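You operate a simulated robot arm through the tools that you are given. There is no shell and no other tool. Be economical: measure what you need, move in short steps, check, and stop when the job is done.

You run a simulated two-armed robot. Do the job below in one go: nothing can be reset, and whatever is moved stays where it is left.

TASK
On the desk side of the bed, fold the towel in half and then in half again.

Only the result counts: the job must be done as asked and must still hold three seconds after the hand-in. Knocking over, shifting, dropping, spilling or breaking anything else fails it. Flat cloth is picked up by pressing the open fingertips on it (5 to 10 N) and closing them slowly along it; thin cloth reads only 2 to 8 mm in the jaws.

THE ROBOT
Two 7-joint arms with two-finger parallel grippers on one trunk, on a base that drives. Base frame: it is fixed to the floor where the robot stands at the start and does not move with it; the origin is under the middle of the robot, x ahead of it, y to its left, z up. Lengths are in m, angles in degrees, forces in N, time in s.
The left shoulder is at the start at [0.07, 0.134, 1.001], the right one opposite. Places, roughly: desk side of the bed [0.5, 0.2, 0.7]. Payload 1.57 kg a hand.
Tool frame (each hand has its own): the origin (TCP) lies between the finger pads and is the grasp point; the fingertips stand 0.03 m ahead of it; z points along the fingers, y is the line along which they close. Largest opening 0.08 m; finger width 0.017, thickness 0.012; the body of the gripper, 0.04 by 0.082 m, starts 0.08 m behind the TCP.
Orientation is that of the tool frame in the base frame, as a unit quaternion [x, y, z, w]. With the fingers straight down and closing along the base's y, the tool's x points along the base's -x, its y along +y and its z along -z.

THE INTERFACE
- The arms move only by the tool play_rows. It takes "left_deltas", "right_deltas" or both (then of equal length, played together; a hand with none holds still); each is text: rows parted by semicolons, each of 7 numbers parted by spaces: the shift along the tool's x, y, z in m, then the turn, a rotation vector about the tool's x, y, z in degrees, then the finger opening in m, from 0 to 0.08. In form: tx ty tz wx wy wz claw; .... A call has 1 to 8 rows; each row shifts and turns the commanded pose from where the row before left it, along the tool's axes as they then stand. Rows are played at 5 a second. More than 0.05 m and 8.6 degrees between two rows, or a gripper value outside its range, and nothing of the call is played. Where a pose cannot be reached the arm comes as near as it can. A force on the tool above 40 N (or 10 N above the force at the start of the call, whichever is more), or a blocked arm, ends the call early, and 0.2 s more pass. The fingers move at their own pace (about 0.153 m/s each) and stop on an object; they squeeze with about 37 N. The grip force told is the motor's: it shows also when the fingers shut on nothing. Time passes only in rows, and 0.2 s behind the last, so rows that do not move let the fingers close. It gives the time, the measured TCP pose, the force on the tool (base axes), the opening and the grip force at its end, in the units of the frame above (readings bear some noise), with the torque about the TCP (base axes, N m) and any sound that the robot's microphone picked up.
- Cameras (640 x 400 px; columns grow to the right, rows downward): "scene" is now at [0.1219, 0.045, 1.2215]; the picture's right is [0.55, -0.83, 0.00], its down [-0.56, -0.37, -0.74] and it looks along [0.62, 0.41, -0.67] (base axes); focal length 214 px, centre (320, 200). "left" rides on the left gripper at [0.072, 0.007, -0.122] in its tool frame; the picture's right is [-0.09, 1.00, 0.00], its down [-0.84, -0.08, -0.54] and it looks along [-0.54, -0.05, 0.84] (tool axes); focal length 238 px, centre (320, 200). "right" rides on the right gripper at [0.072, -0.007, -0.122] in its tool frame; the picture's right is [0.09, 1.00, 0.00], its down [-0.84, 0.08, -0.54] and it looks along [-0.54, 0.05, 0.84] (tool axes); focal length 238 px, centre (320, 200). There is no depth. A picture from a camera that has moved, and an enlarged one, comes with that camera's place and axes in the base frame and with its lens.
- get_image(camera): a new picture of that camera. The clock stands still meanwhile.
- slide_trunk(by): slides the trunk up (or, below 0, down) by that many m; the arms and the scene camera ride with it, the base frame stays. It gives what a move gives, with no picture.
- steer(legs): drives the robot by 1 to 6 legs, each [ahead, left, turn to the left] in m, m and degrees, along the robot's own axes; the way and the turn of a leg run together, so that a leg with both is an arc; at most 1.5 m and 180 degrees a leg. The arms and the cameras ride along, it lands a little off, and it stops where it bumps. It gives what a move gives.
- aim_head(pan, tilt): turns the head with the scene camera to pan (to the left, within 86 degrees either way) and tilt (down, from -29 to 69), counted from straight ahead of the robot. It gives what a move gives.
- close_up(camera, box): a new picture of the part [left, top, right, bottom] of that camera's present view, enlarged. The clock stands still meanwhile.
- job_done(): hands the job in; it is judged then, once.

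Go step by step. Nothing tells you exact positions but the pictures and the camera data: compare them with the known pose of the tool, close in by small moves and look again before you grip or let go. The budget is 120 turns and 108 pictures, counting those below and the enlarged ones. Unless the task says otherwise, let go and move clear before handing in, and close with one line.

The tools are called after "Call:" as name(argument=value, ...) on one line, values as JSON. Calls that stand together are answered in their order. play_rows: Moves the arms, as the interface text tells. Its arguments: {"type":"object","properties":{"left_deltas":{"type":"string"},"right_deltas":{"type":"string"}},"required":[]} The other tools are called the same way: slide_trunk (by) slides the trunk up or down; steer (legs) drives the base; aim_head (pan, tilt) turns the head that bears the scene camera; get_image (camera) takes a picture; close_up (camera, box) takes an enlarged picture of a part of a camera's view; job_done () hands the job in.

At the start:

```text
time: 0.0
left_tool_pos: [0.3662, 0.399, 1.0304]
left_tcp_rot: [0.0, 1.0, 0.0, 0.0]
left_wrist_force: [0.0, -0.8, -0.3]
left_ft_torque: [0.04, -0.03, 0.01]
left_gripper_width: 0.0799
left_grip_force: 0.1
right_tool_pos: [0.4492, 0.0143, 0.9498]
right_tcp_rot: [0.0, 1.0, 0.0, 0.0]
right_wrist_force: [0.4, 0.0, 0.3]
right_ft_torque: [0.02, -0.02, 0.0]
right_gripper_width: 0.0801
right_grip_force: 0.0
trunk travel left (down, up): [-0.575, 0.365]
robot x, y, heading: [-0.0003, 0.001, -0.4]
head pan, tilt: [33.6, 42.0]
```

scene: 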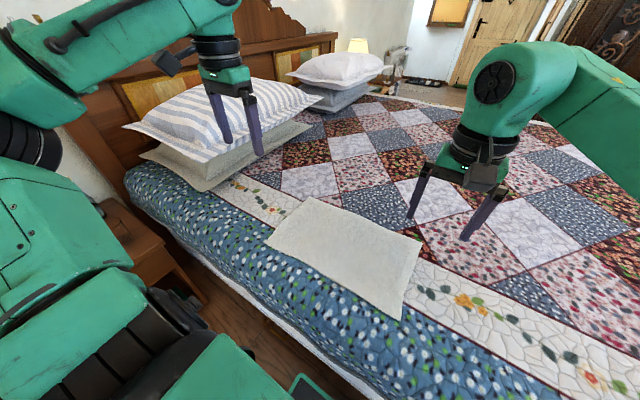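
right: 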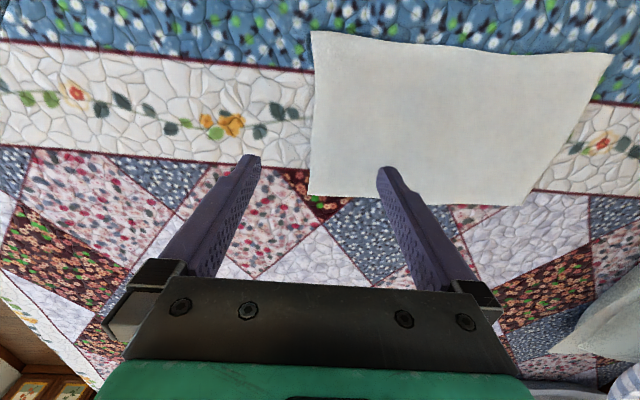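
left: 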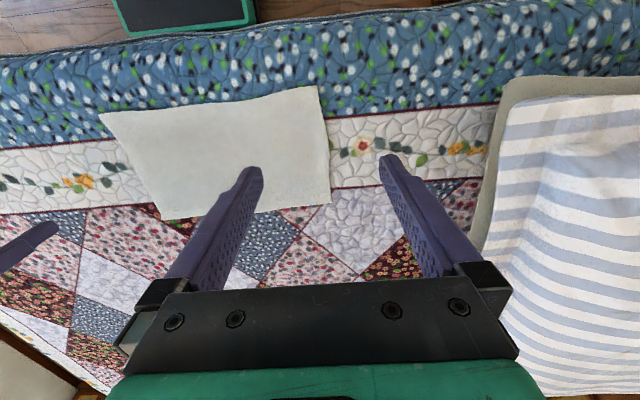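

The towel lies spread at about x 0.38–0.65, y 0–0.43, with the long side along y. I'll look at the bed edge and the floor near me before I shift the base left to centre on it.

Call:
aim_head(pan=20, tilt=65)

Call:
get_image(camera="scene")

```text
time: 0.9
left_tool_pos: [0.3669, 0.3987, 1.0307]
left_tcp_rot: [0.0, 1.0, 0.0, 0.0]
left_wrist_force: [0.0, 0.0, 0.3]
left_ft_torque: [0.01, 0.01, 0.0]
left_gripper_width: 0.08
left_grip_force: 0.0
right_tool_pos: [0.4487, 0.0149, 0.9508]
right_tcp_rot: [0.0, 1.0, -0.001, 0.0]
right_wrist_force: [-0.2, -0.3, 0.3]
right_ft_torque: [0.02, -0.01, -0.02]
right_gripper_width: 0.0804
right_grip_force: 0.0
trunk travel left (down, up): [-0.575, 0.365]
robot x, y, heading: [-0.0011, 0.0027, 0.0]
head pan, tilt: [20.0, 65.0]
```

```text
104 pictures are left
camera scene: at [0.1094, 0.0195, 1.1922], right [0.34, -0.94, 0.0], down [-0.85, -0.31, -0.42], along [0.4, 0.14, -0.91], focal length 214 px, centre (320, 200)
```

scene: 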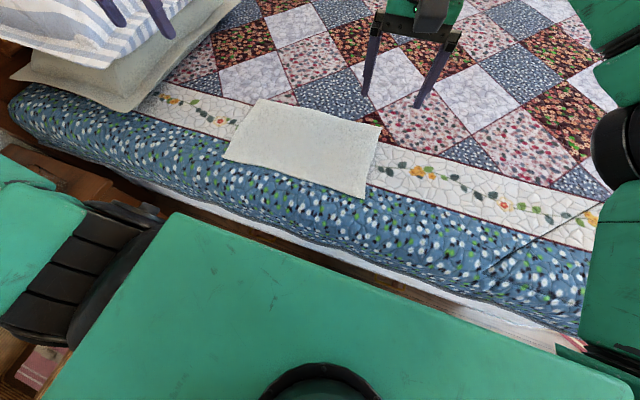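

The towel is about 0.27 × 0.43 m with its long side parallel to the bed edge. I'll bring the hands to ±0.2 of my centre, clear of the pillows, then drive left by 0.2.

Call:
play_rows(left_deltas="0 -0.04 0 0 0 0 0.08; 0 -0.04 0 0 0 0 0.08; 0 -0.04 0 0 0 0 0.08; 0 -0.04 0 0 0 0 0.08; 0 -0.03 0 0 0 0 0.08", right_deltas="0.02 -0.04 -0.02 0 0 0 0.08; 0.02 -0.04 -0.02 0 0 0 0.08; 0.02 -0.04 -0.02 0 0 0 0.08; 0.02 -0.04 -0.02 0 0 0 0.08; 0 -0.04 0 0 0 0 0.08")

Call:
steer(legs=[[0, 0.2, 0]])

Call:
get_image(camera="scene")

Call:
get_image(camera="right")

Call:
get_image(camera="left")

```text
time: 2.1
left_tool_pos: [0.3671, 0.2063, 1.0312]
left_tcp_rot: [0.0, 1.0, 0.001, 0.0]
left_wrist_force: [-0.1, -0.6, -0.4]
left_ft_torque: [0.03, 0.0, 0.04]
left_gripper_width: 0.0801
left_grip_force: 0.1
right_tool_pos: [0.369, -0.1885, 1.0308]
right_tcp_rot: [-0.001, 1.0, 0.001, 0.001]
right_wrist_force: [0.2, -0.3, 0.1]
right_ft_torque: [0.03, -0.01, -0.01]
right_gripper_width: 0.0799
right_grip_force: 0.1
trunk travel left (down, up): [-0.575, 0.365]
robot x, y, heading: [0.0016, -0.0002, 0.1]
head pan, tilt: [20.0, 65.0]
```

```text
time: 3.7
left_tool_pos: [0.3672, 0.4118, 1.031]
left_tcp_rot: [-0.001, 1.0, 0.0, 0.0]
left_wrist_force: [-0.2, 0.0, 0.2]
left_ft_torque: [-0.02, 0.0, -0.03]
left_gripper_width: 0.08
left_grip_force: 0.0
right_tool_pos: [0.3692, 0.0175, 1.0316]
right_tcp_rot: [-0.001, 1.0, 0.0, 0.0]
right_wrist_force: [0.3, 0.3, -1.4]
right_ft_torque: [0.01, -0.03, -0.02]
right_gripper_width: 0.0803
right_grip_force: 0.2
trunk travel left (down, up): [-0.575, 0.365]
robot x, y, heading: [0.0002, 0.2029, 0.1]
head pan, tilt: [20.0, 65.0]
```

```text
103 pictures are left
camera scene: at [0.109, 0.2219, 1.1921], right [0.34, -0.94, 0.0], down [-0.85, -0.31, -0.42], along [0.4, 0.15, -0.91], focal length 214 px, centre (320, 200)
```

scene: 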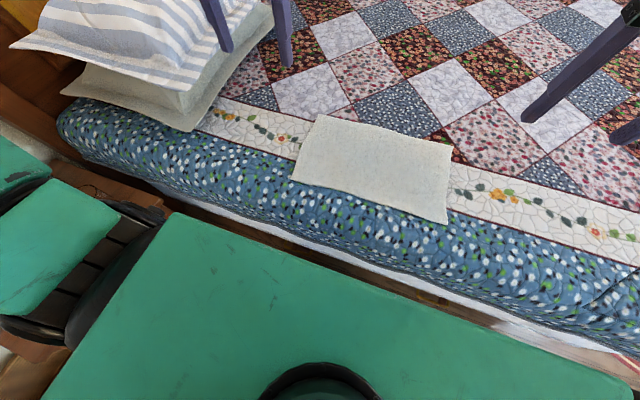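

```text
102 pictures are left
camera right: at [0.2979, 0.0118, 1.1537], right [-0.09, 1.0, 0.0], down [0.84, 0.08, 0.54], along [0.54, 0.05, -0.84], focal length 238 px, centre (320, 200)
```

right: 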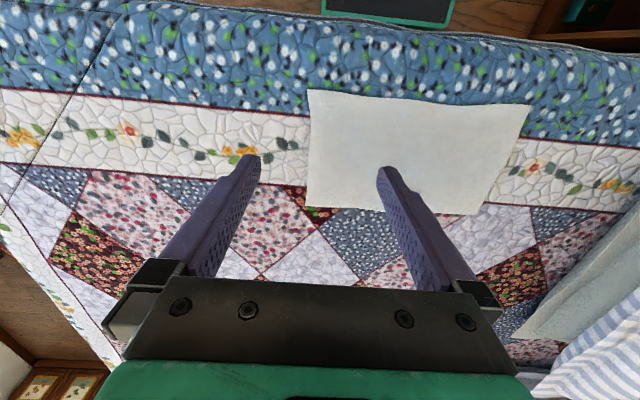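

```text
101 pictures are left
camera left: at [0.295, 0.4191, 1.1518], right [0.09, 1.0, 0.0], down [0.84, -0.08, 0.54], along [0.54, -0.05, -0.84], focal length 238 px, centre (320, 200)
```

left: 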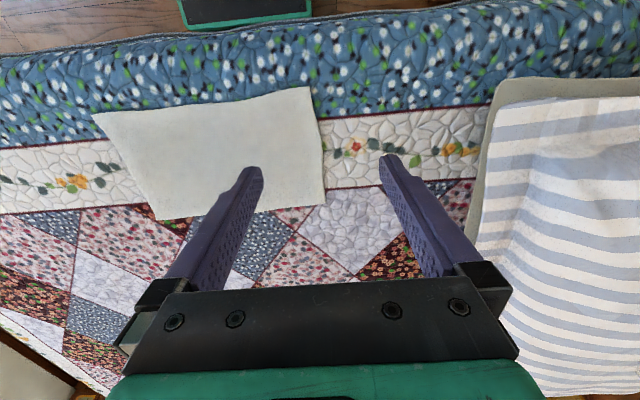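

Triangulating the two hand cameras puts the towel at z≈0.70, x 0.355–0.605, y 0–0.405. I plan to fold the near edge over to the far edge with both hands first, so I'm lowering both hands above the near corners.

Call:
play_rows(left_deltas="-0.001 -0.007 0.042 0 0 0 0.04; 0 -0.007 0.042 0 0 0 0.04; -0.001 -0.007 0.042 0 0 0 0.04; 0 -0.007 0.042 0 0 0 0.04; -0.001 -0.007 0.042 0 0 0 0.04; 0 -0.007 0.042 0 0 0 0.04", right_deltas="-0.002 0.002 0.042 0 0 0 0.04; -0.002 0.002 0.042 0 0 0 0.04; -0.002 0.002 0.042 0 0 0 0.04; -0.002 0.002 0.042 0 0 0 0.04; -0.001 0.002 0.042 0 0 0 0.04; 0 0.002 0.042 0 0 0 0.04")

Call:
get_image(camera="left")

Call:
get_image(camera="right")

Call:
get_image(camera="scene")

```text
time: 5.1
left_tool_pos: [0.3704, 0.3697, 0.7772]
left_tcp_rot: [-0.001, 1.0, 0.0, 0.0]
left_wrist_force: [-0.2, -0.8, 0.2]
left_ft_torque: [0.0, 0.03, 0.04]
left_gripper_width: 0.0399
left_grip_force: 0.0
right_tool_pos: [0.3789, 0.0314, 0.7793]
right_tcp_rot: [-0.001, 1.0, 0.001, 0.0]
right_wrist_force: [0.8, -0.5, -0.1]
right_ft_torque: [0.0, 0.0, -0.01]
right_gripper_width: 0.0401
right_grip_force: 0.0
trunk travel left (down, up): [-0.575, 0.365]
robot x, y, heading: [0.0029, 0.2025, 0.1]
head pan, tilt: [20.0, 65.0]
```

```text
100 pictures are left
camera left: at [0.2989, 0.3769, 0.8985], right [0.09, 1.0, 0.0], down [0.84, -0.08, 0.54], along [0.54, -0.05, -0.84], focal length 238 px, centre (320, 200)
```

left: 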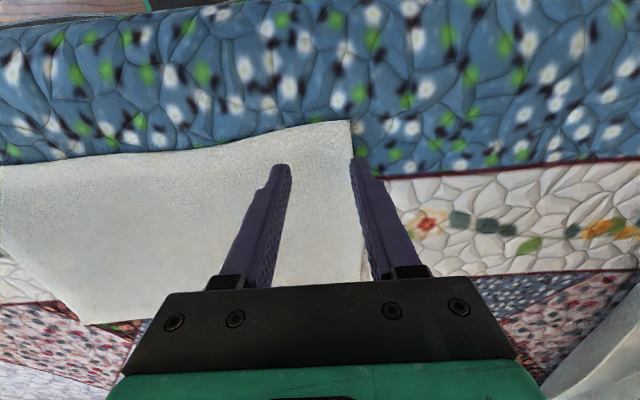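

```text
99 pictures are left
camera right: at [0.307, 0.0244, 0.9017], right [-0.09, 1.0, 0.0], down [0.84, 0.08, 0.54], along [0.54, 0.05, -0.84], focal length 238 px, centre (320, 200)
```

right: 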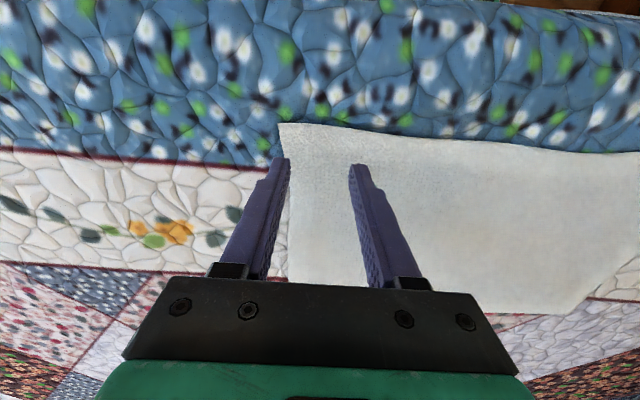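

```text
98 pictures are left
camera scene: at [0.1103, 0.2217, 1.1921], right [0.34, -0.94, 0.0], down [-0.85, -0.31, -0.42], along [0.4, 0.15, -0.91], focal length 214 px, centre (320, 200)
```

scene: 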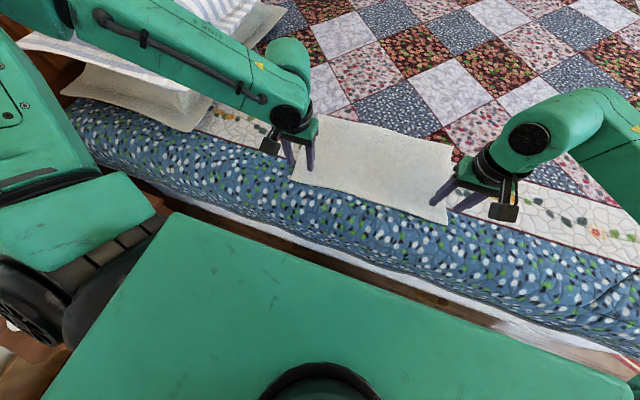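

Left outer finger would slightly miss the cloth, so I shift both hands inward by about 13 mm and lower to just above the cloth.

Call:
play_rows(left_deltas="0 -0.014 0 0 0 0 0.036; 0 0 0.02 0 0 0 0.036; 0 0 0.015 0 0 0 0.036", right_deltas="0 0.012 0 0 0 0 0.036; 0 0 0.02 0 0 0 0.036; 0 0 0.017 0 0 0 0.036")

```text
time: 5.9
left_tool_pos: [0.3702, 0.3557, 0.7438]
left_tcp_rot: [-0.001, 1.0, 0.0, 0.0]
left_wrist_force: [0.2, 0.2, -0.3]
left_ft_torque: [0.0, -0.01, 0.01]
left_gripper_width: 0.0361
left_grip_force: 0.0
right_tool_pos: [0.3785, 0.0423, 0.7418]
right_tcp_rot: [-0.001, 1.0, 0.0, 0.0]
right_wrist_force: [0.4, 0.1, 0.4]
right_ft_torque: [0.02, -0.01, -0.02]
right_gripper_width: 0.0361
right_grip_force: 0.0
trunk travel left (down, up): [-0.575, 0.365]
robot x, y, heading: [0.0007, 0.203, -0.0]
head pan, tilt: [20.0, 65.0]
```

Still no contact; I step down gently watching the force.

Call:
play_rows(left_deltas="0 0 0.005 0 0 0 0.036; 0 0 0.005 0 0 0 0.036; 0 0 0 0 0 0 0.036", right_deltas="0 0 0.005 0 0 0 0.036; 0 0 0.005 0 0 0 0.036; 0 0 0 0 0 0 0.036")

Call:
get_image(camera="left")

Call:
get_image(camera="right")

```text
time: 6.7
left_tool_pos: [0.3697, 0.3554, 0.7339]
left_tcp_rot: [-0.001, 1.0, 0.0, 0.001]
left_wrist_force: [2.0, -0.5, 4.3]
left_ft_torque: [0.0, -0.08, 0.03]
left_gripper_width: 0.0361
left_grip_force: 0.0
right_tool_pos: [0.3771, 0.0426, 0.7334]
right_tcp_rot: [0.0, 1.0, 0.0, 0.002]
right_wrist_force: [2.3, -0.6, 11.9]
right_ft_torque: [-0.05, -0.05, 0.0]
right_gripper_width: 0.0359
right_grip_force: 0.1
trunk travel left (down, up): [-0.575, 0.365]
robot x, y, heading: [-0.0026, 0.1993, -0.1]
head pan, tilt: [20.0, 65.0]
```

```text
97 pictures are left
camera left: at [0.2973, 0.3633, 0.8554], right [0.09, 1.0, 0.0], down [0.84, -0.08, 0.54], along [0.54, -0.05, -0.84], focal length 238 px, centre (320, 200)
```

left: 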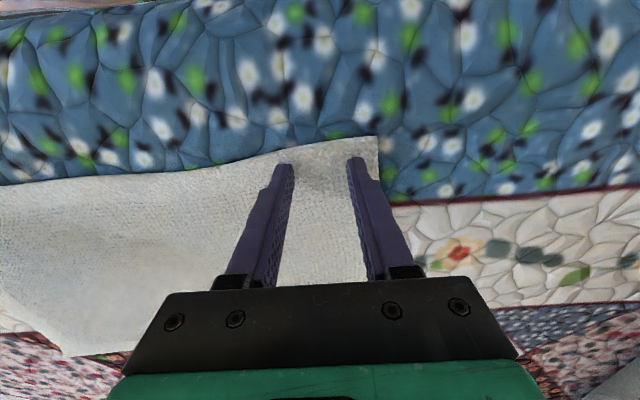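

```text
96 pictures are left
camera right: at [0.306, 0.0363, 0.8556], right [-0.09, 1.0, 0.0], down [0.83, 0.08, 0.55], along [0.54, 0.05, -0.84], focal length 238 px, centre (320, 200)
```

right: 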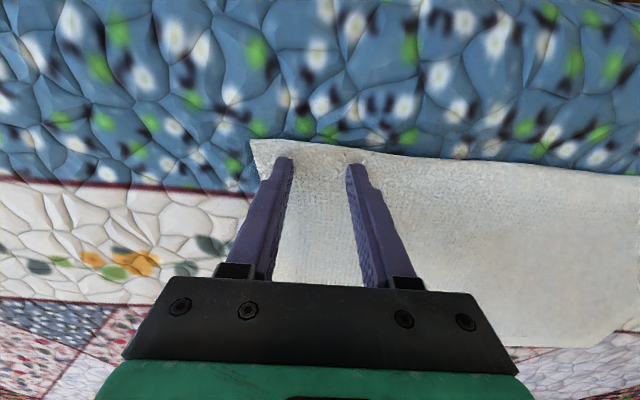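

Both hands press on the cloth at the corners (left 4 N, right 12 N). I even out the pressure and close slowly.

Call:
play_rows(left_deltas="0 0 0.001 0 0 0 0.036; 0 0 0 0 0 0 0.030; 0 0 0 0 0 0 0.024; 0 0 0 0 0 0 0.018; 0 0 0 0 0 0 0.012; 0 0 0 0 0 0 0.006; 0 0 0 0 0 0 0; 0 0 0 0 0 0 0", right_deltas="0 0 -0.001 0 0 0 0.036; 0 0 0 0 0 0 0.030; 0 0 0 0 0 0 0.024; 0 0 0 0 0 0 0.018; 0 0 0 0 0 0 0.012; 0 0 0 0 0 0 0.006; 0 0 0 0 0 0 0; 0 0 0 0 0 0 0")

Call:
get_image(camera="left")

Call:
get_image(camera="right")

```text
time: 8.5
left_tool_pos: [0.3695, 0.3559, 0.7333]
left_tcp_rot: [-0.001, 1.0, 0.001, 0.001]
left_wrist_force: [0.3, 1.3, 13.6]
left_ft_torque: [0.02, 0.01, 0.01]
left_gripper_width: 0.0
left_grip_force: 21.1
right_tool_pos: [0.377, 0.0417, 0.7345]
right_tcp_rot: [-0.001, 1.0, 0.0, 0.0]
right_wrist_force: [-0.4, -0.7, 5.7]
right_ft_torque: [-0.02, 0.0, -0.02]
right_gripper_width: 0.0
right_grip_force: 21.1
trunk travel left (down, up): [-0.575, 0.365]
robot x, y, heading: [-0.0001, 0.204, 0.0]
head pan, tilt: [20.0, 65.0]
```

```text
95 pictures are left
camera left: at [0.2966, 0.3632, 0.8545], right [0.09, 1.0, 0.0], down [0.84, -0.08, 0.54], along [0.54, -0.05, -0.84], focal length 238 px, centre (320, 200)
```

left: 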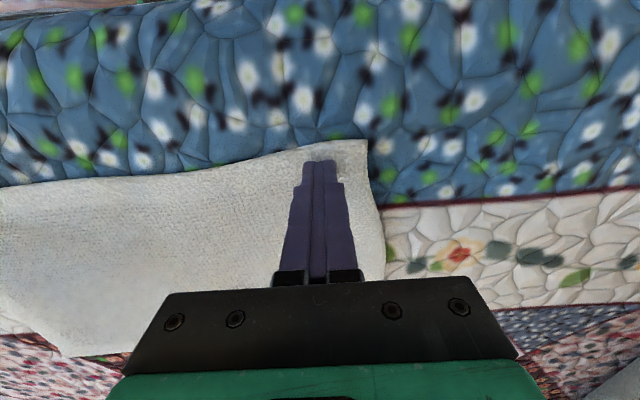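

```text
94 pictures are left
camera right: at [0.3052, 0.0359, 0.8561], right [-0.09, 1.0, 0.0], down [0.84, 0.08, 0.54], along [0.54, 0.05, -0.84], focal length 238 px, centre (320, 200)
```

right: 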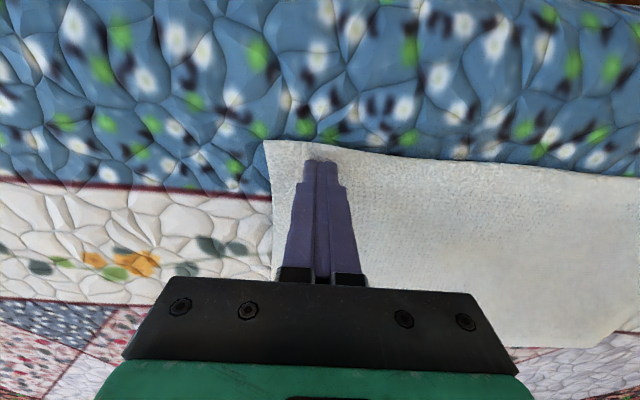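

The fingers slid over the cloth and caught nothing. I'll retry with a wider span so the cloth buckles more easily, a controlled force, and slower closing.

Call:
play_rows(left_deltas="0 0 -0.012 0 0 0 0; 0 -0.004 0 0 0 0 0.05; 0 0 0 0 0 0 0.05; 0 0 0.009 0 0 0 0.05; 0 0 0.002 0 0 0 0.05; 0 0 0 0 0 0 0.05", right_deltas="0 0 -0.012 0 0 0 0; 0 0.004 0 0 0 0 0.05; 0 0 0 0 0 0 0.05; 0 0 0.009 0 0 0 0.05; 0 0 0.002 0 0 0 0.05; 0 0 0 0 0 0 0.05")

```text
time: 9.9
left_tool_pos: [0.3692, 0.352, 0.7343]
left_tcp_rot: [-0.001, 1.0, 0.001, 0.001]
left_wrist_force: [-1.5, -0.1, 6.1]
left_ft_torque: [0.05, 0.02, 0.0]
left_gripper_width: 0.0498
left_grip_force: 0.0
right_tool_pos: [0.3781, 0.0461, 0.7345]
right_tcp_rot: [0.0, 1.0, 0.0, 0.001]
right_wrist_force: [1.7, 0.1, 2.9]
right_ft_torque: [0.03, -0.05, 0.01]
right_gripper_width: 0.05
right_grip_force: 0.0
trunk travel left (down, up): [-0.575, 0.365]
robot x, y, heading: [0.0019, 0.2015, 0.0]
head pan, tilt: [20.0, 65.0]
```

Call:
play_rows(left_deltas="0 0 0.0005 0 0 0 0.05; 0 0 0 0 0 0 0.047; 0 0 0 0 0 0 0.044; 0 0 0 0 0 0 0.041; 0 0 0 0 0 0 0.038; 0 0 0 0 0 0 0.035", right_deltas="0 0 0.001 0 0 0 0.05; 0 0 0 0 0 0 0.047; 0 0 0 0 0 0 0.044; 0 0 0 0 0 0 0.041; 0 0 0 0 0 0 0.038; 0 0 0 0 0 0 0.035")

Call:
close_up(camera="left", box=[180, 80, 460, 255])

Call:
close_up(camera="right", box=[180, 80, 460, 255])

```text
time: 11.3
left_tool_pos: [0.3694, 0.3523, 0.7334]
left_tcp_rot: [0.0, 1.0, 0.0, 0.001]
left_wrist_force: [1.0, -3.6, 8.4]
left_ft_torque: [-0.09, -0.05, 0.03]
left_gripper_width: 0.0341
left_grip_force: 0.0
right_tool_pos: [0.3755, 0.0462, 0.7331]
right_tcp_rot: [0.0, 1.0, 0.001, 0.001]
right_wrist_force: [-0.2, 2.5, 8.1]
right_ft_torque: [0.06, -0.02, -0.01]
right_gripper_width: 0.0337
right_grip_force: 0.1
trunk travel left (down, up): [-0.575, 0.365]
robot x, y, heading: [0.0025, 0.2037, 0.1]
head pan, tilt: [20.0, 65.0]
```

```text
2.29 times, centred on (320, 168) of left
camera zoom: at [0.2972, 0.3592, 0.855], right [0.09, 1.0, 0.0], down [0.84, -0.08, 0.54], along [0.54, -0.05, -0.84], focal length 545 px, centre (320, 274)
```

zoom: 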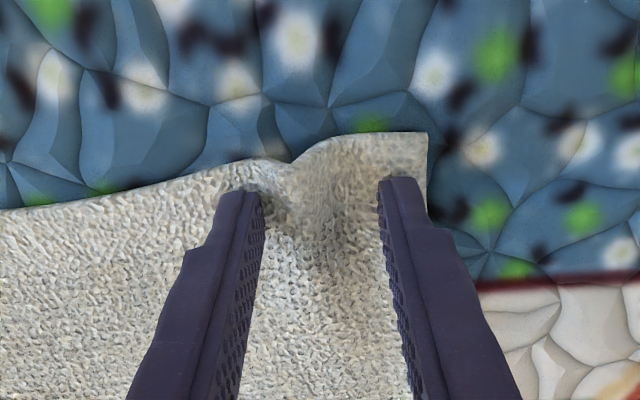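

```text
2.29 times, centred on (320, 168) of right
camera zoom: at [0.3055, 0.04, 0.856], right [-0.09, 1.0, 0.0], down [0.84, 0.08, 0.54], along [0.54, 0.05, -0.84], focal length 545 px, centre (320, 274)
```

zoom: 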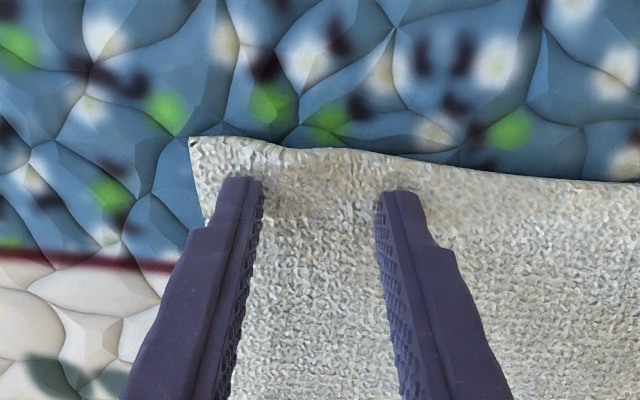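

Ridges are rising between the fingers on both sides. I continue closing slowly.

Call:
play_rows(left_deltas="0 0 0 0 0 0 0.031; 0 0 0 0 0 0 0.027; 0 0 0 0 0 0 0.023; 0 0 0 0 0 0 0.019; 0 0 0 0 0 0 0.015; 0 0 0 0 0 0 0.011; 0 0 0 0 0 0 0.007; 0 0 0 0 0 0 0.003", right_deltas="0 0 0.0005 0 0 0 0.031; 0 0 0 0 0 0 0.027; 0 0 0 0 0 0 0.023; 0 0 0 0 0 0 0.019; 0 0 0 0 0 0 0.015; 0 0 0 0 0 0 0.011; 0 0 0 0 0 0 0.007; 0 0 0 0 0 0 0.003")

Call:
close_up(camera="left", box=[180, 80, 460, 255])

Call:
close_up(camera="right", box=[180, 80, 460, 255])

```text
time: 13.1
left_tool_pos: [0.3681, 0.3512, 0.7338]
left_tcp_rot: [0.0, 1.0, -0.001, 0.002]
left_wrist_force: [0.0, -10.1, 6.6]
left_ft_torque: [-0.31, 0.01, 0.0]
left_gripper_width: 0.0045
left_grip_force: 25.1
right_tool_pos: [0.3764, 0.0469, 0.7331]
right_tcp_rot: [-0.002, 1.0, 0.001, 0.001]
right_wrist_force: [0.3, 12.7, 11.0]
right_ft_torque: [0.39, -0.02, -0.04]
right_gripper_width: 0.0084
right_grip_force: 27.6
trunk travel left (down, up): [-0.575, 0.365]
robot x, y, heading: [-0.0003, 0.2051, -0.1]
head pan, tilt: [20.0, 65.0]
```

```text
2.29 times, centred on (320, 168) of left
camera zoom: at [0.2968, 0.3594, 0.855], right [0.09, 1.0, 0.0], down [0.84, -0.07, 0.54], along [0.54, -0.05, -0.84], focal length 545 px, centre (320, 274)
```

zoom: 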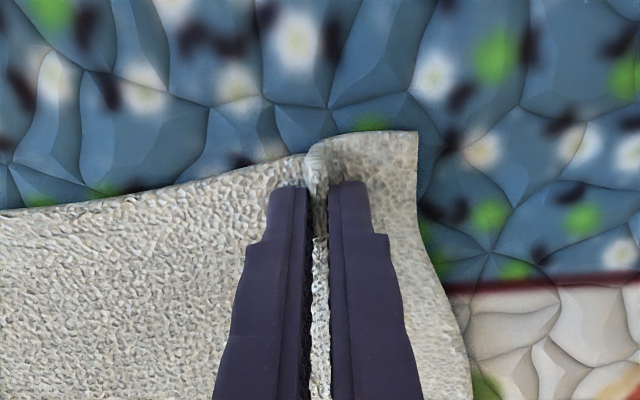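

```text
2.29 times, centred on (320, 168) of right
camera zoom: at [0.3053, 0.0408, 0.8557], right [-0.1, 1.0, 0.0], down [0.84, 0.08, 0.54], along [0.54, 0.05, -0.84], focal length 545 px, centre (320, 274)
```

zoom: 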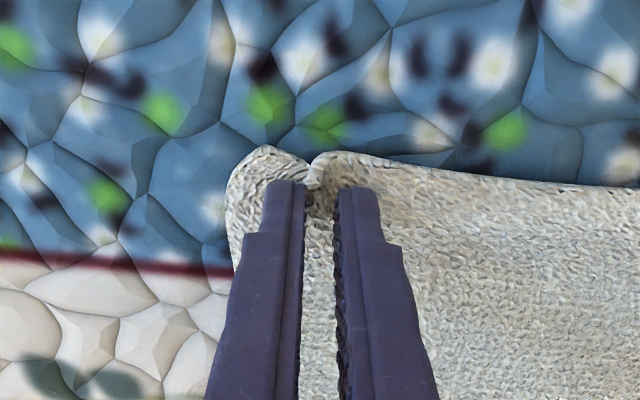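

Both hands hold a ridge of cloth (4.5 and 8.4 mm). I close fully and lift a little to check.

Call:
play_rows(left_deltas="0 0 0 0 0 0 0; 0 0 0 0 0 0 0; 0 0 -0.01 0 0 0 0; 0 0 -0.015 0 0 0 0; -0.01 0 -0.02 0 0 0 0", right_deltas="0 0 0 0 0 0 0; 0 0 0 0 0 0 0; 0 0 -0.01 0 0 0 0; 0 0 -0.015 0 0 0 0; -0.01 0 -0.02 0 0 0 0")

Call:
get_image(camera="left")

Call:
get_image(camera="right")

Call:
get_image(camera="scene")

```text
time: 14.3
left_tool_pos: [0.381, 0.3512, 0.7777]
left_tcp_rot: [0.0, 1.0, 0.0, -0.001]
left_wrist_force: [0.7, -13.4, 0.0]
left_ft_torque: [-0.35, -0.02, 0.01]
left_gripper_width: 0.0044
left_grip_force: 25.2
right_tool_pos: [0.3885, 0.0472, 0.7763]
right_tcp_rot: [0.0, 1.0, -0.001, -0.001]
right_wrist_force: [-0.4, 12.8, -1.0]
right_ft_torque: [0.4, 0.04, -0.04]
right_gripper_width: 0.0077
right_grip_force: 27.1
trunk travel left (down, up): [-0.575, 0.365]
robot x, y, heading: [-0.0014, 0.2045, -0.0]
head pan, tilt: [20.0, 65.0]
```

```text
89 pictures are left
camera left: at [0.309, 0.3591, 0.8988], right [0.09, 1.0, 0.0], down [0.84, -0.08, 0.54], along [0.54, -0.05, -0.84], focal length 238 px, centre (320, 200)
```

left: 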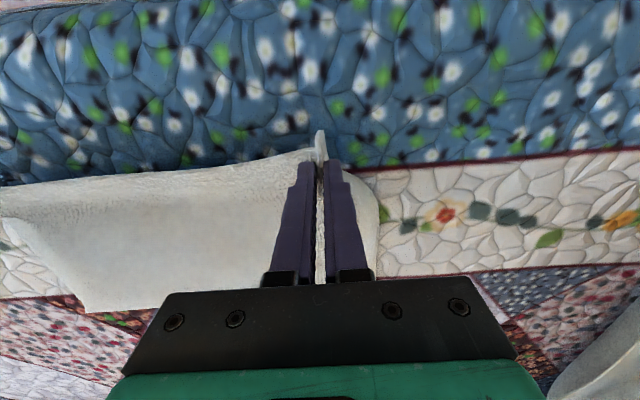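

```text
88 pictures are left
camera right: at [0.3172, 0.0406, 0.8997], right [-0.09, 1.0, 0.0], down [0.84, 0.08, 0.54], along [0.54, 0.05, -0.84], focal length 238 px, centre (320, 200)
```

right: 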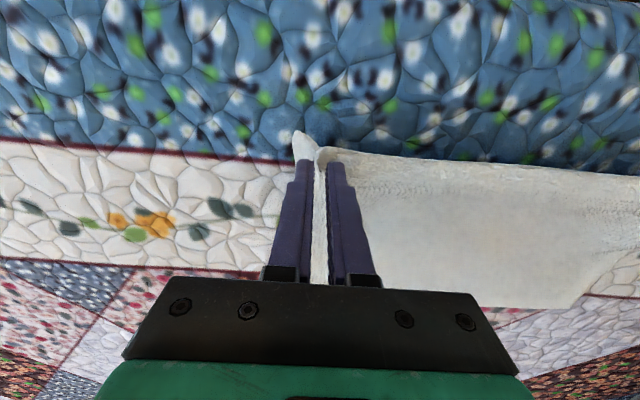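

```text
87 pictures are left
camera scene: at [0.1096, 0.2221, 1.192], right [0.34, -0.94, 0.0], down [-0.85, -0.31, -0.42], along [0.4, 0.15, -0.91], focal length 214 px, centre (320, 200)
```

scene: 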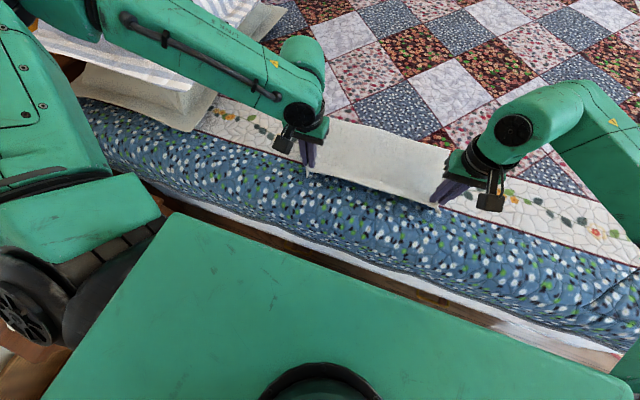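

The near edge is held up taut. I relax the tension slightly and swing it along an arc over the towel's midline toward the far edge.

Call:
play_rows(left_deltas="-0.019 -0.003 -0.018 0 0 0 0; -0.03 0 -0.023 0 0 0 0; -0.035 0 -0.014 0 0 0 0; -0.035 0 0 0 0 0 0; -0.03 0 0.012 0 0 0 0; -0.025 0 0.025 0 0 0 0; 0 0 0 0 0 0 0", right_deltas="-0.02 0.004 -0.018 0 0 0 0; -0.03 0 -0.023 0 0 0 0; -0.035 0 -0.014 0 0 0 0; -0.035 0 0 0 0 0 0; -0.032 0 0.012 0 0 0 0; -0.026 0 0.025 0 0 0 0; 0 0 0 0 0 0 0")

Call:
get_image(camera="left")

Call:
get_image(camera="right")

Call:
get_image(camera="scene")

```text
time: 15.9
left_tool_pos: [0.5257, 0.3662, 0.8021]
left_tcp_rot: [0.001, 1.0, -0.002, 0.002]
left_wrist_force: [2.8, -25.4, -1.1]
left_ft_torque: [-0.77, -0.13, 0.12]
left_gripper_width: 0.0048
left_grip_force: 24.9
left hand out of reach, approached as far as the arm can: row 5, 6
right_tool_pos: [0.5658, 0.0528, 0.7978]
right_tcp_rot: [-0.004, 1.0, 0.003, 0.0]
right_wrist_force: [-3.8, 23.7, 1.6]
right_ft_torque: [0.83, 0.1, 0.03]
right_gripper_width: 0.0098
right_grip_force: 28.5
trunk travel left (down, up): [-0.575, 0.365]
robot x, y, heading: [-0.001, 0.2036, 0.4]
head pan, tilt: [20.0, 65.0]
```

```text
86 pictures are left
camera left: at [0.4541, 0.3735, 0.9239], right [0.09, 1.0, 0.0], down [0.83, -0.08, 0.55], along [0.54, -0.05, -0.84], focal length 238 px, centre (320, 200)
```

left: 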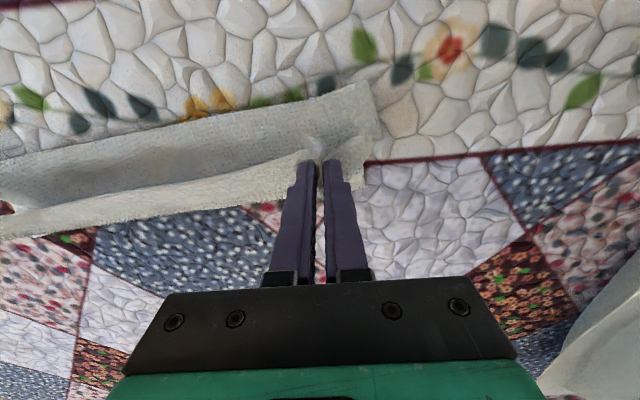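

```text
85 pictures are left
camera right: at [0.4946, 0.0461, 0.9193], right [-0.1, 1.0, 0.01], down [0.84, 0.08, 0.54], along [0.54, 0.06, -0.84], focal length 238 px, centre (320, 200)
```

right: 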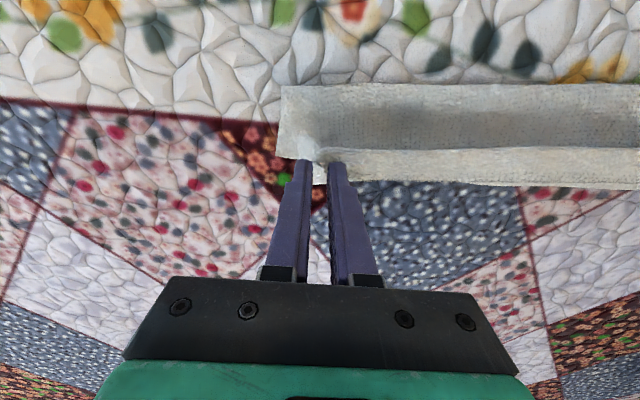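

```text
84 pictures are left
camera scene: at [0.1086, 0.2216, 1.1922], right [0.34, -0.94, 0.0], down [-0.85, -0.31, -0.42], along [0.4, 0.15, -0.91], focal length 214 px, centre (320, 200)
```

scene: 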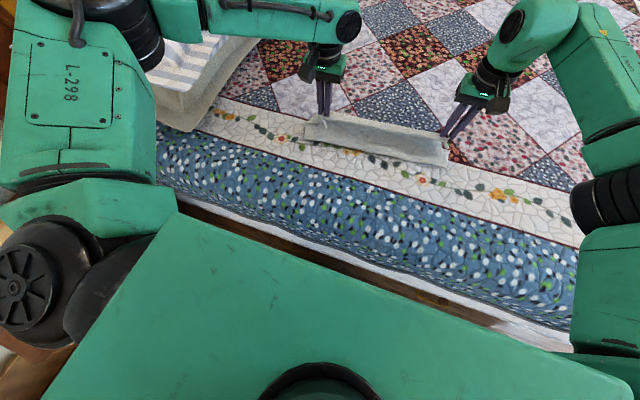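

The fold is well under way, but the left arm hit its reach limit at x≈0.53. I'll tilt both hands so the fingers point outward, which brings the wrists back.

Call:
play_rows(left_deltas="0 0 0 0 -8 0 0; 0 0 0 0 -8 0 0; 0 0 0 0 -8 0 0; 0 0 0 0 0 0 0", right_deltas="0 0 0 0 -8 0 0; 0 0 0 0 -8 0 0; 0 0 0 0 -8 0 0; 0 0 0 0 0 0 0")

Call:
get_image(camera="left")

Call:
get_image(camera="right")

```text
time: 16.9
left_tool_pos: [0.5265, 0.3661, 0.8035]
left_tcp_rot: [-0.001, 0.978, -0.003, 0.209]
left_wrist_force: [3.2, -25.1, -1.6]
left_ft_torque: [-0.76, -0.07, -0.25]
left_gripper_width: 0.0049
left_grip_force: 25.8
right_tool_pos: [0.5666, 0.0528, 0.795]
right_tcp_rot: [-0.002, 0.978, 0.003, 0.208]
right_wrist_force: [-3.4, 26.0, 0.9]
right_ft_torque: [0.79, 0.09, 0.33]
right_gripper_width: 0.0094
right_grip_force: 28.1
trunk travel left (down, up): [-0.575, 0.365]
robot x, y, heading: [-0.0014, 0.2036, 0.2]
head pan, tilt: [20.0, 65.0]
```

```text
83 pictures are left
camera left: at [0.4113, 0.3738, 0.8843], right [0.08, 1.0, 0.03], down [0.54, -0.07, 0.84], along [0.84, -0.05, -0.55], focal length 238 px, centre (320, 200)
```

left: 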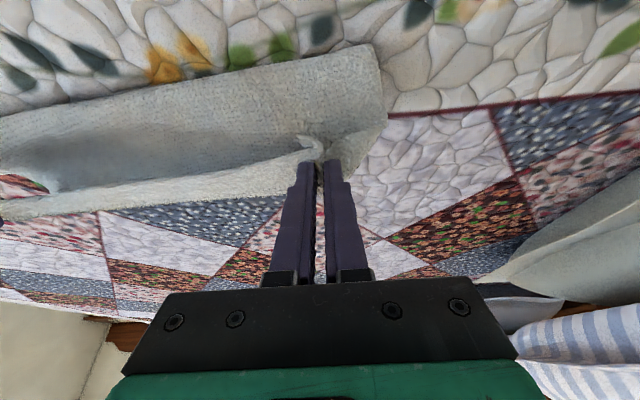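

```text
82 pictures are left
camera right: at [0.4511, 0.046, 0.8784], right [-0.09, 1.0, -0.03], down [0.54, 0.08, 0.84], along [0.83, 0.06, -0.55], focal length 238 px, centre (320, 200)
```

right: 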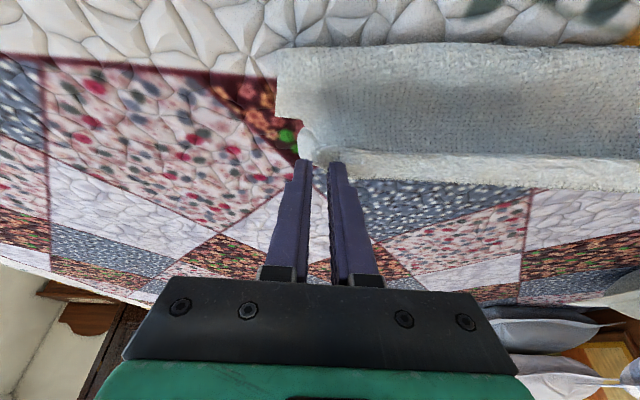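

The tilt worked. Now I bring both hands forward and down to lay the near edge onto the far edge, easing the side tension.

Call:
play_rows(left_deltas="-0.008 -0.006 0.018 0 0 0 0; -0.005 -0.005 0.022 0 0 0 0; -0.003 -0.005 0.022 0 0 0 0; 0 0 0 0 0 0 0", right_deltas="0 0 0.016 0 0 0 0; 0.0006 0 0.017 0 0 0 0; 0.001 0 0.017 0 0 0 0; 0 0 0 0 0 0 0")

Call:
get_image(camera="left")

Call:
get_image(camera="right")

Call:
get_image(camera="scene")

```text
time: 17.9
left_tool_pos: [0.5651, 0.3509, 0.7527]
left_tcp_rot: [-0.002, 0.978, 0.001, 0.208]
left_wrist_force: [1.0, -9.2, 0.3]
left_ft_torque: [-0.28, -0.04, -0.14]
left_gripper_width: 0.0047
left_grip_force: 25.2
right_tool_pos: [0.5849, 0.0504, 0.7501]
right_tcp_rot: [-0.001, 0.978, 0.0, 0.208]
right_wrist_force: [-1.9, 10.5, 0.3]
right_ft_torque: [0.35, 0.02, 0.1]
right_gripper_width: 0.0066
right_grip_force: 26.9
trunk travel left (down, up): [-0.575, 0.365]
robot x, y, heading: [-0.0001, 0.2032, 0.1]
head pan, tilt: [20.0, 65.0]
```

```text
81 pictures are left
camera left: at [0.4502, 0.3589, 0.8341], right [0.08, 1.0, 0.04], down [0.54, -0.08, 0.84], along [0.84, -0.05, -0.55], focal length 238 px, centre (320, 200)
```

left: 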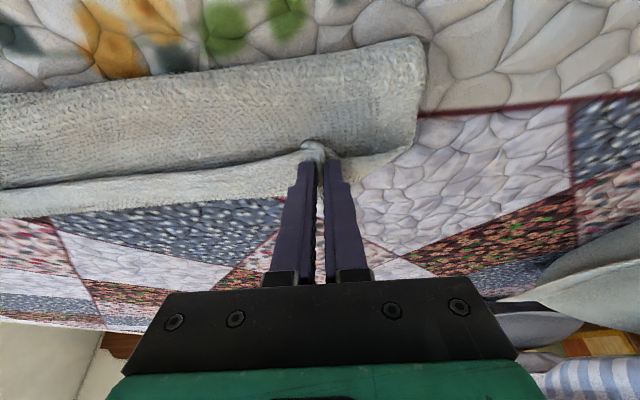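

```text
80 pictures are left
camera right: at [0.47, 0.0445, 0.8324], right [-0.09, 1.0, -0.04], down [0.54, 0.08, 0.84], along [0.84, 0.05, -0.55], focal length 238 px, centre (320, 200)
```

right: 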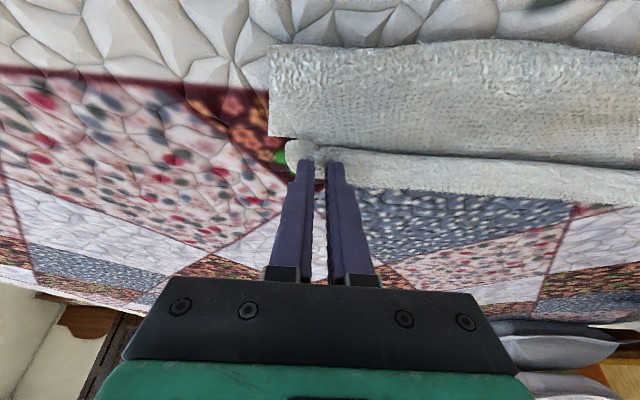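

```text
79 pictures are left
camera scene: at [0.1083, 0.222, 1.1922], right [0.34, -0.94, 0.0], down [-0.85, -0.31, -0.42], along [0.4, 0.15, -0.91], focal length 214 px, centre (320, 200)
```

scene: 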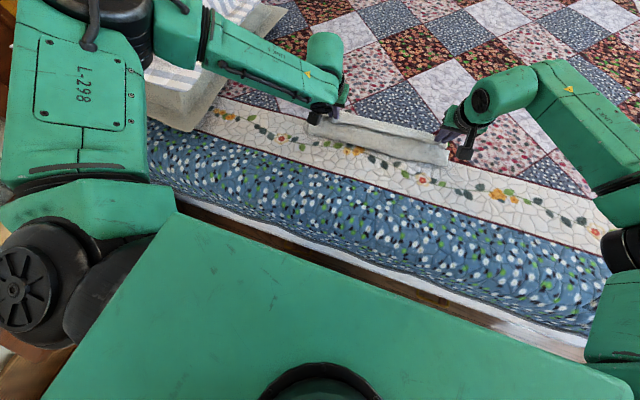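

I need to tell which strip is the lower layer and which is the curled flap, so I look closer.

Call:
close_up(camera="left", box=[160, 20, 480, 220])

Call:
close_up(camera="right", box=[240, 20, 560, 220])

Call:
close_up(camera="scene", box=[280, 90, 480, 215])

```text
2.00 times, centred on (320, 120) of left
camera zoom: at [0.4502, 0.3589, 0.8341], right [0.08, 1.0, 0.04], down [0.54, -0.08, 0.84], along [0.84, -0.05, -0.55], focal length 477 px, centre (320, 360)
```

zoom: 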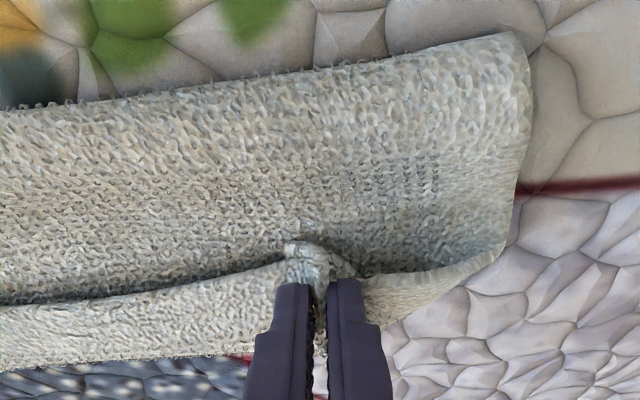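

```text
2.00 times, centred on (400, 120) of right
camera zoom: at [0.47, 0.0445, 0.8324], right [-0.09, 1.0, -0.04], down [0.54, 0.08, 0.84], along [0.84, 0.05, -0.55], focal length 477 px, centre (160, 360)
```

zoom: 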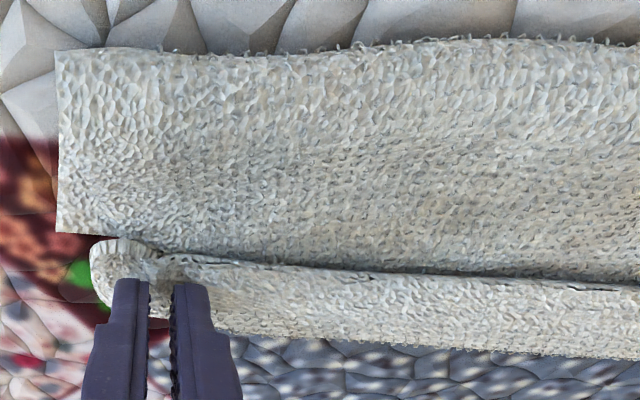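

```text
3.20 times, centred on (380, 152) of scene
camera zoom: at [0.1083, 0.222, 1.1922], right [0.34, -0.94, 0.0], down [-0.85, -0.31, -0.42], along [0.4, 0.15, -0.91], focal length 686 px, centre (128, 352)
```

zoom: 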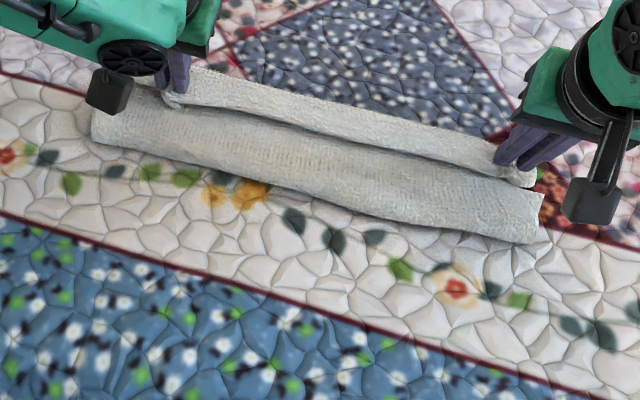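

The structure is ambiguous while held, but the hands are about where the edge should land. I lower the last centimetre, open slowly and back off upward to see how it lies.

Call:
play_rows(left_deltas="0.004 0 0.009 0 0 0 0; 0 0 0 0 0 0 0; 0 0 0 0 0 0 0.02; 0 0 0 0 0 0 0.03; 0 0 -0.03 0 0 0 0.03; 0 0 -0.04 0 0 0 0.03; 0 0 -0.04 0 0 0 0.03; 0 0 -0.04 0 0 0 0.03", right_deltas="0.004 0 0.009 0 0 0 0; 0 0 0 0 0 0 0; 0 0 0 0 0 0 0.02; 0 0 0 0 0 0 0.03; 0 0 -0.03 0 0 0 0.03; 0 0 -0.04 0 0 0 0.03; 0 0 -0.04 0 0 0 0.03; 0 0 -0.04 0 0 0 0.03")

Call:
get_image(camera="left")

Call:
get_image(camera="right")

Call:
close_up(camera="scene", box=[280, 90, 480, 215])

```text
time: 19.7
left_tool_pos: [0.5021, 0.3509, 0.8809]
left_tcp_rot: [-0.001, 0.978, 0.001, 0.207]
left_wrist_force: [-0.1, -0.9, -0.5]
left_ft_torque: [0.01, -0.05, 0.03]
left_gripper_width: 0.0298
left_grip_force: 0.1
right_tool_pos: [0.5226, 0.0493, 0.8774]
right_tcp_rot: [-0.001, 0.978, 0.001, 0.209]
right_wrist_force: [-0.3, -0.5, 0.3]
right_ft_torque: [0.0, 0.0, 0.01]
right_gripper_width: 0.03
right_grip_force: 0.0
trunk travel left (down, up): [-0.575, 0.365]
robot x, y, heading: [0.0002, 0.2046, -0.1]
head pan, tilt: [20.0, 65.0]
```

```text
75 pictures are left
camera left: at [0.3868, 0.3589, 0.9612], right [0.08, 1.0, 0.04], down [0.54, -0.08, 0.84], along [0.84, -0.05, -0.55], focal length 238 px, centre (320, 200)
```

left: 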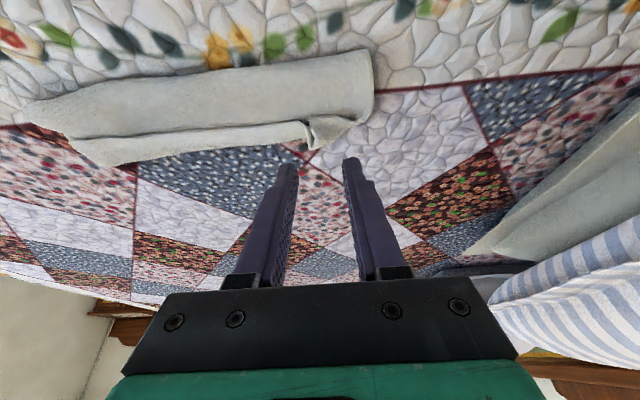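

```text
74 pictures are left
camera right: at [0.4069, 0.0435, 0.9605], right [-0.09, 1.0, -0.04], down [0.54, 0.08, 0.84], along [0.84, 0.05, -0.55], focal length 238 px, centre (320, 200)
```

right: 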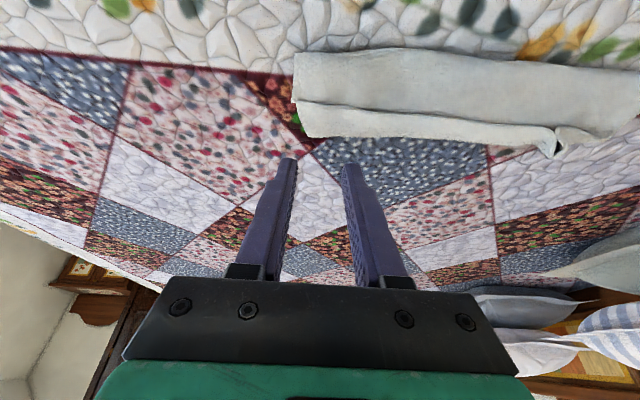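

```text
3.20 times, centred on (380, 152) of scene
camera zoom: at [0.1067, 0.2221, 1.1923], right [0.34, -0.94, 0.0], down [-0.85, -0.31, -0.42], along [0.4, 0.15, -0.91], focal length 686 px, centre (128, 352)
```

zoom: 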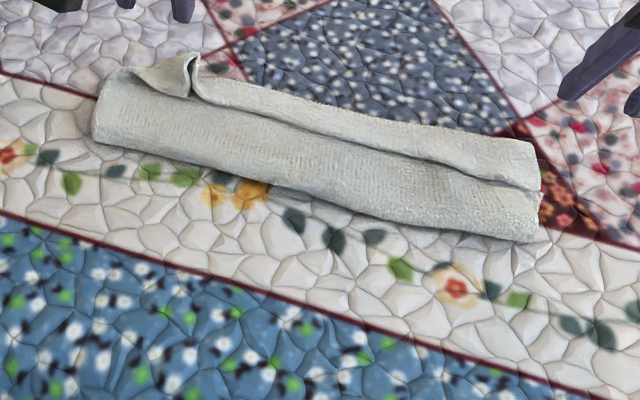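

The towel now lies as a long strip; I take closer views to understand the layers at each end.

Call:
close_up(camera="left", box=[240, 30, 400, 130])

Call:
close_up(camera="right", box=[270, 30, 430, 150])

Call:
close_up(camera="right", box=[480, 40, 640, 160])

```text
4.00 times, centred on (320, 80) of left
camera zoom: at [0.3868, 0.3589, 0.9612], right [0.08, 1.0, 0.04], down [0.54, -0.08, 0.84], along [0.84, -0.05, -0.55], focal length 953 px, centre (320, 680)
```

zoom: 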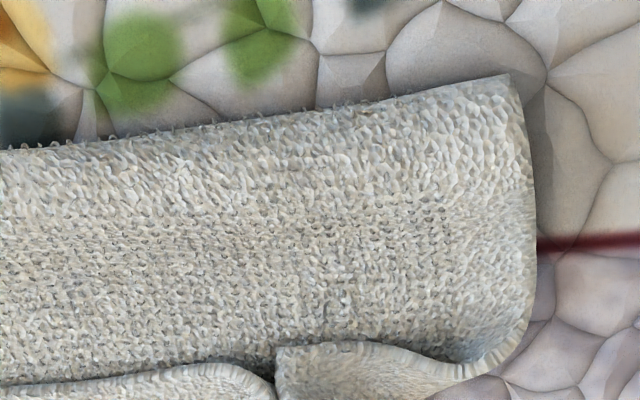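

```text
3.33 times, centred on (350, 90) of right
camera zoom: at [0.4069, 0.0435, 0.9605], right [-0.09, 1.0, -0.04], down [0.54, 0.08, 0.84], along [0.84, 0.05, -0.55], focal length 794 px, centre (220, 567)
```

zoom: 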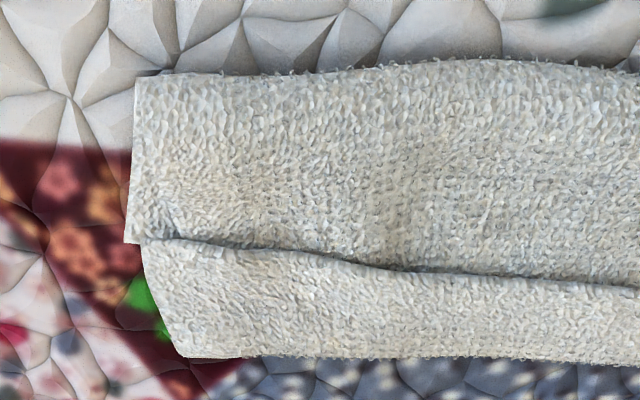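

```text
3.33 times, centred on (560, 100) of right
camera zoom: at [0.4069, 0.0435, 0.9605], right [-0.09, 1.0, -0.04], down [0.54, 0.08, 0.84], along [0.84, 0.05, -0.55], focal length 794 px, centre (-480, 533)
```

zoom: 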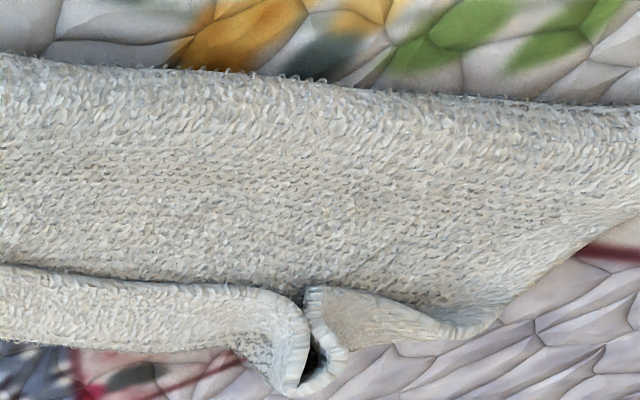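

It looks like the near edge hem may be curled back on top, but the right end is unclear. I'll move the right hand to look at the towel's right end from the side.

Call:
play_rows(right_deltas="0 0 0 0 8 0 0.03; 0 0 0 0 8 0 0.03; 0 0 0 0 8 0 0.03; -0.02 -0.04 0.02 0 0 0 0.03; -0.02 -0.04 0.02 0 0 0 0.03; 0 0 0 0 0 -8.5 0.03; 0 0 0 0 0 -8.5 0.03; 0 0 0 0 0 -8.5 0.03")

Call:
play_rows(right_deltas="0 0 0 0 0 -8.5 0.03; 0 0 0 0 0 -8.5 0.03; 0 0 0 0 0 -8.5 0.03; 0 0 0 0 0 -8.5 0.03; 0 0 0 0 0 -8.5 0.03; 0 0 0 0 0 -8.5 0.03; 0 0 0 0 0 -8.5 0.03; 0 0 0 0 0 -4.5 0.03")

Call:
get_image(camera="right")

```text
time: 21.5
left_tool_pos: [0.5033, 0.3529, 0.8788]
left_tcp_rot: [-0.001, 0.978, 0.001, 0.208]
left_wrist_force: [-0.6, 0.2, 0.0]
left_ft_torque: [0.03, 0.04, 0.0]
left_gripper_width: 0.03
left_grip_force: 0.0
right_tool_pos: [0.5652, -0.0291, 0.8352]
right_tcp_rot: [-0.026, 1.0, 0.0, 0.0]
right_wrist_force: [-0.3, 0.4, 0.1]
right_ft_torque: [-0.02, -0.04, 0.01]
right_gripper_width: 0.0298
right_grip_force: 0.1
right hand out of reach, approached as far as the arm can: row 6, 7, 8
trunk travel left (down, up): [-0.575, 0.365]
robot x, y, heading: [0.0018, 0.2011, 0.2]
head pan, tilt: [20.0, 65.0]
```

```text
time: 23.3
left_tool_pos: [0.5048, 0.3519, 0.8781]
left_tcp_rot: [-0.001, 0.978, 0.0, 0.208]
left_wrist_force: [-0.2, -0.6, 0.8]
left_ft_torque: [0.0, 0.02, 0.01]
left_gripper_width: 0.0301
left_grip_force: 0.2
right_tool_pos: [0.565, -0.0299, 0.8376]
right_tcp_rot: [-0.026, 1.0, -0.001, 0.0]
right_wrist_force: [-0.6, -0.5, 0.4]
right_ft_torque: [-0.02, 0.01, 0.01]
right_gripper_width: 0.0299
right_grip_force: 0.1
right hand out of reach, approached as far as the arm can: row 1, 2, 3, 4, 5, 6, 7, 8
trunk travel left (down, up): [-0.575, 0.365]
robot x, y, heading: [-0.0039, 0.206, 0.2]
head pan, tilt: [20.0, 65.0]
```

```text
69 pictures are left
camera right: at [0.4942, -0.0391, 0.9593], right [-0.14, 0.99, 0.0], down [0.83, 0.12, 0.54], along [0.54, 0.08, -0.84], focal length 238 px, centre (320, 200)
```

right: 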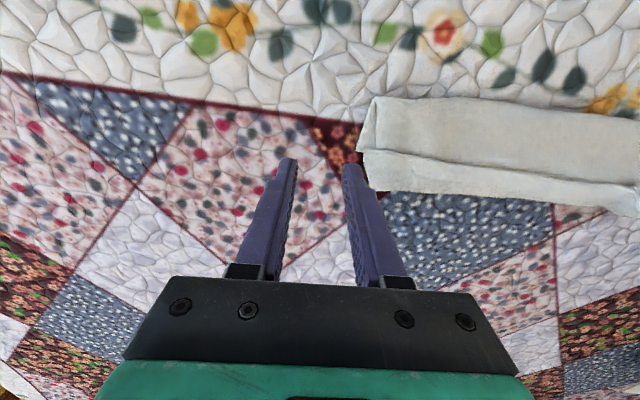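

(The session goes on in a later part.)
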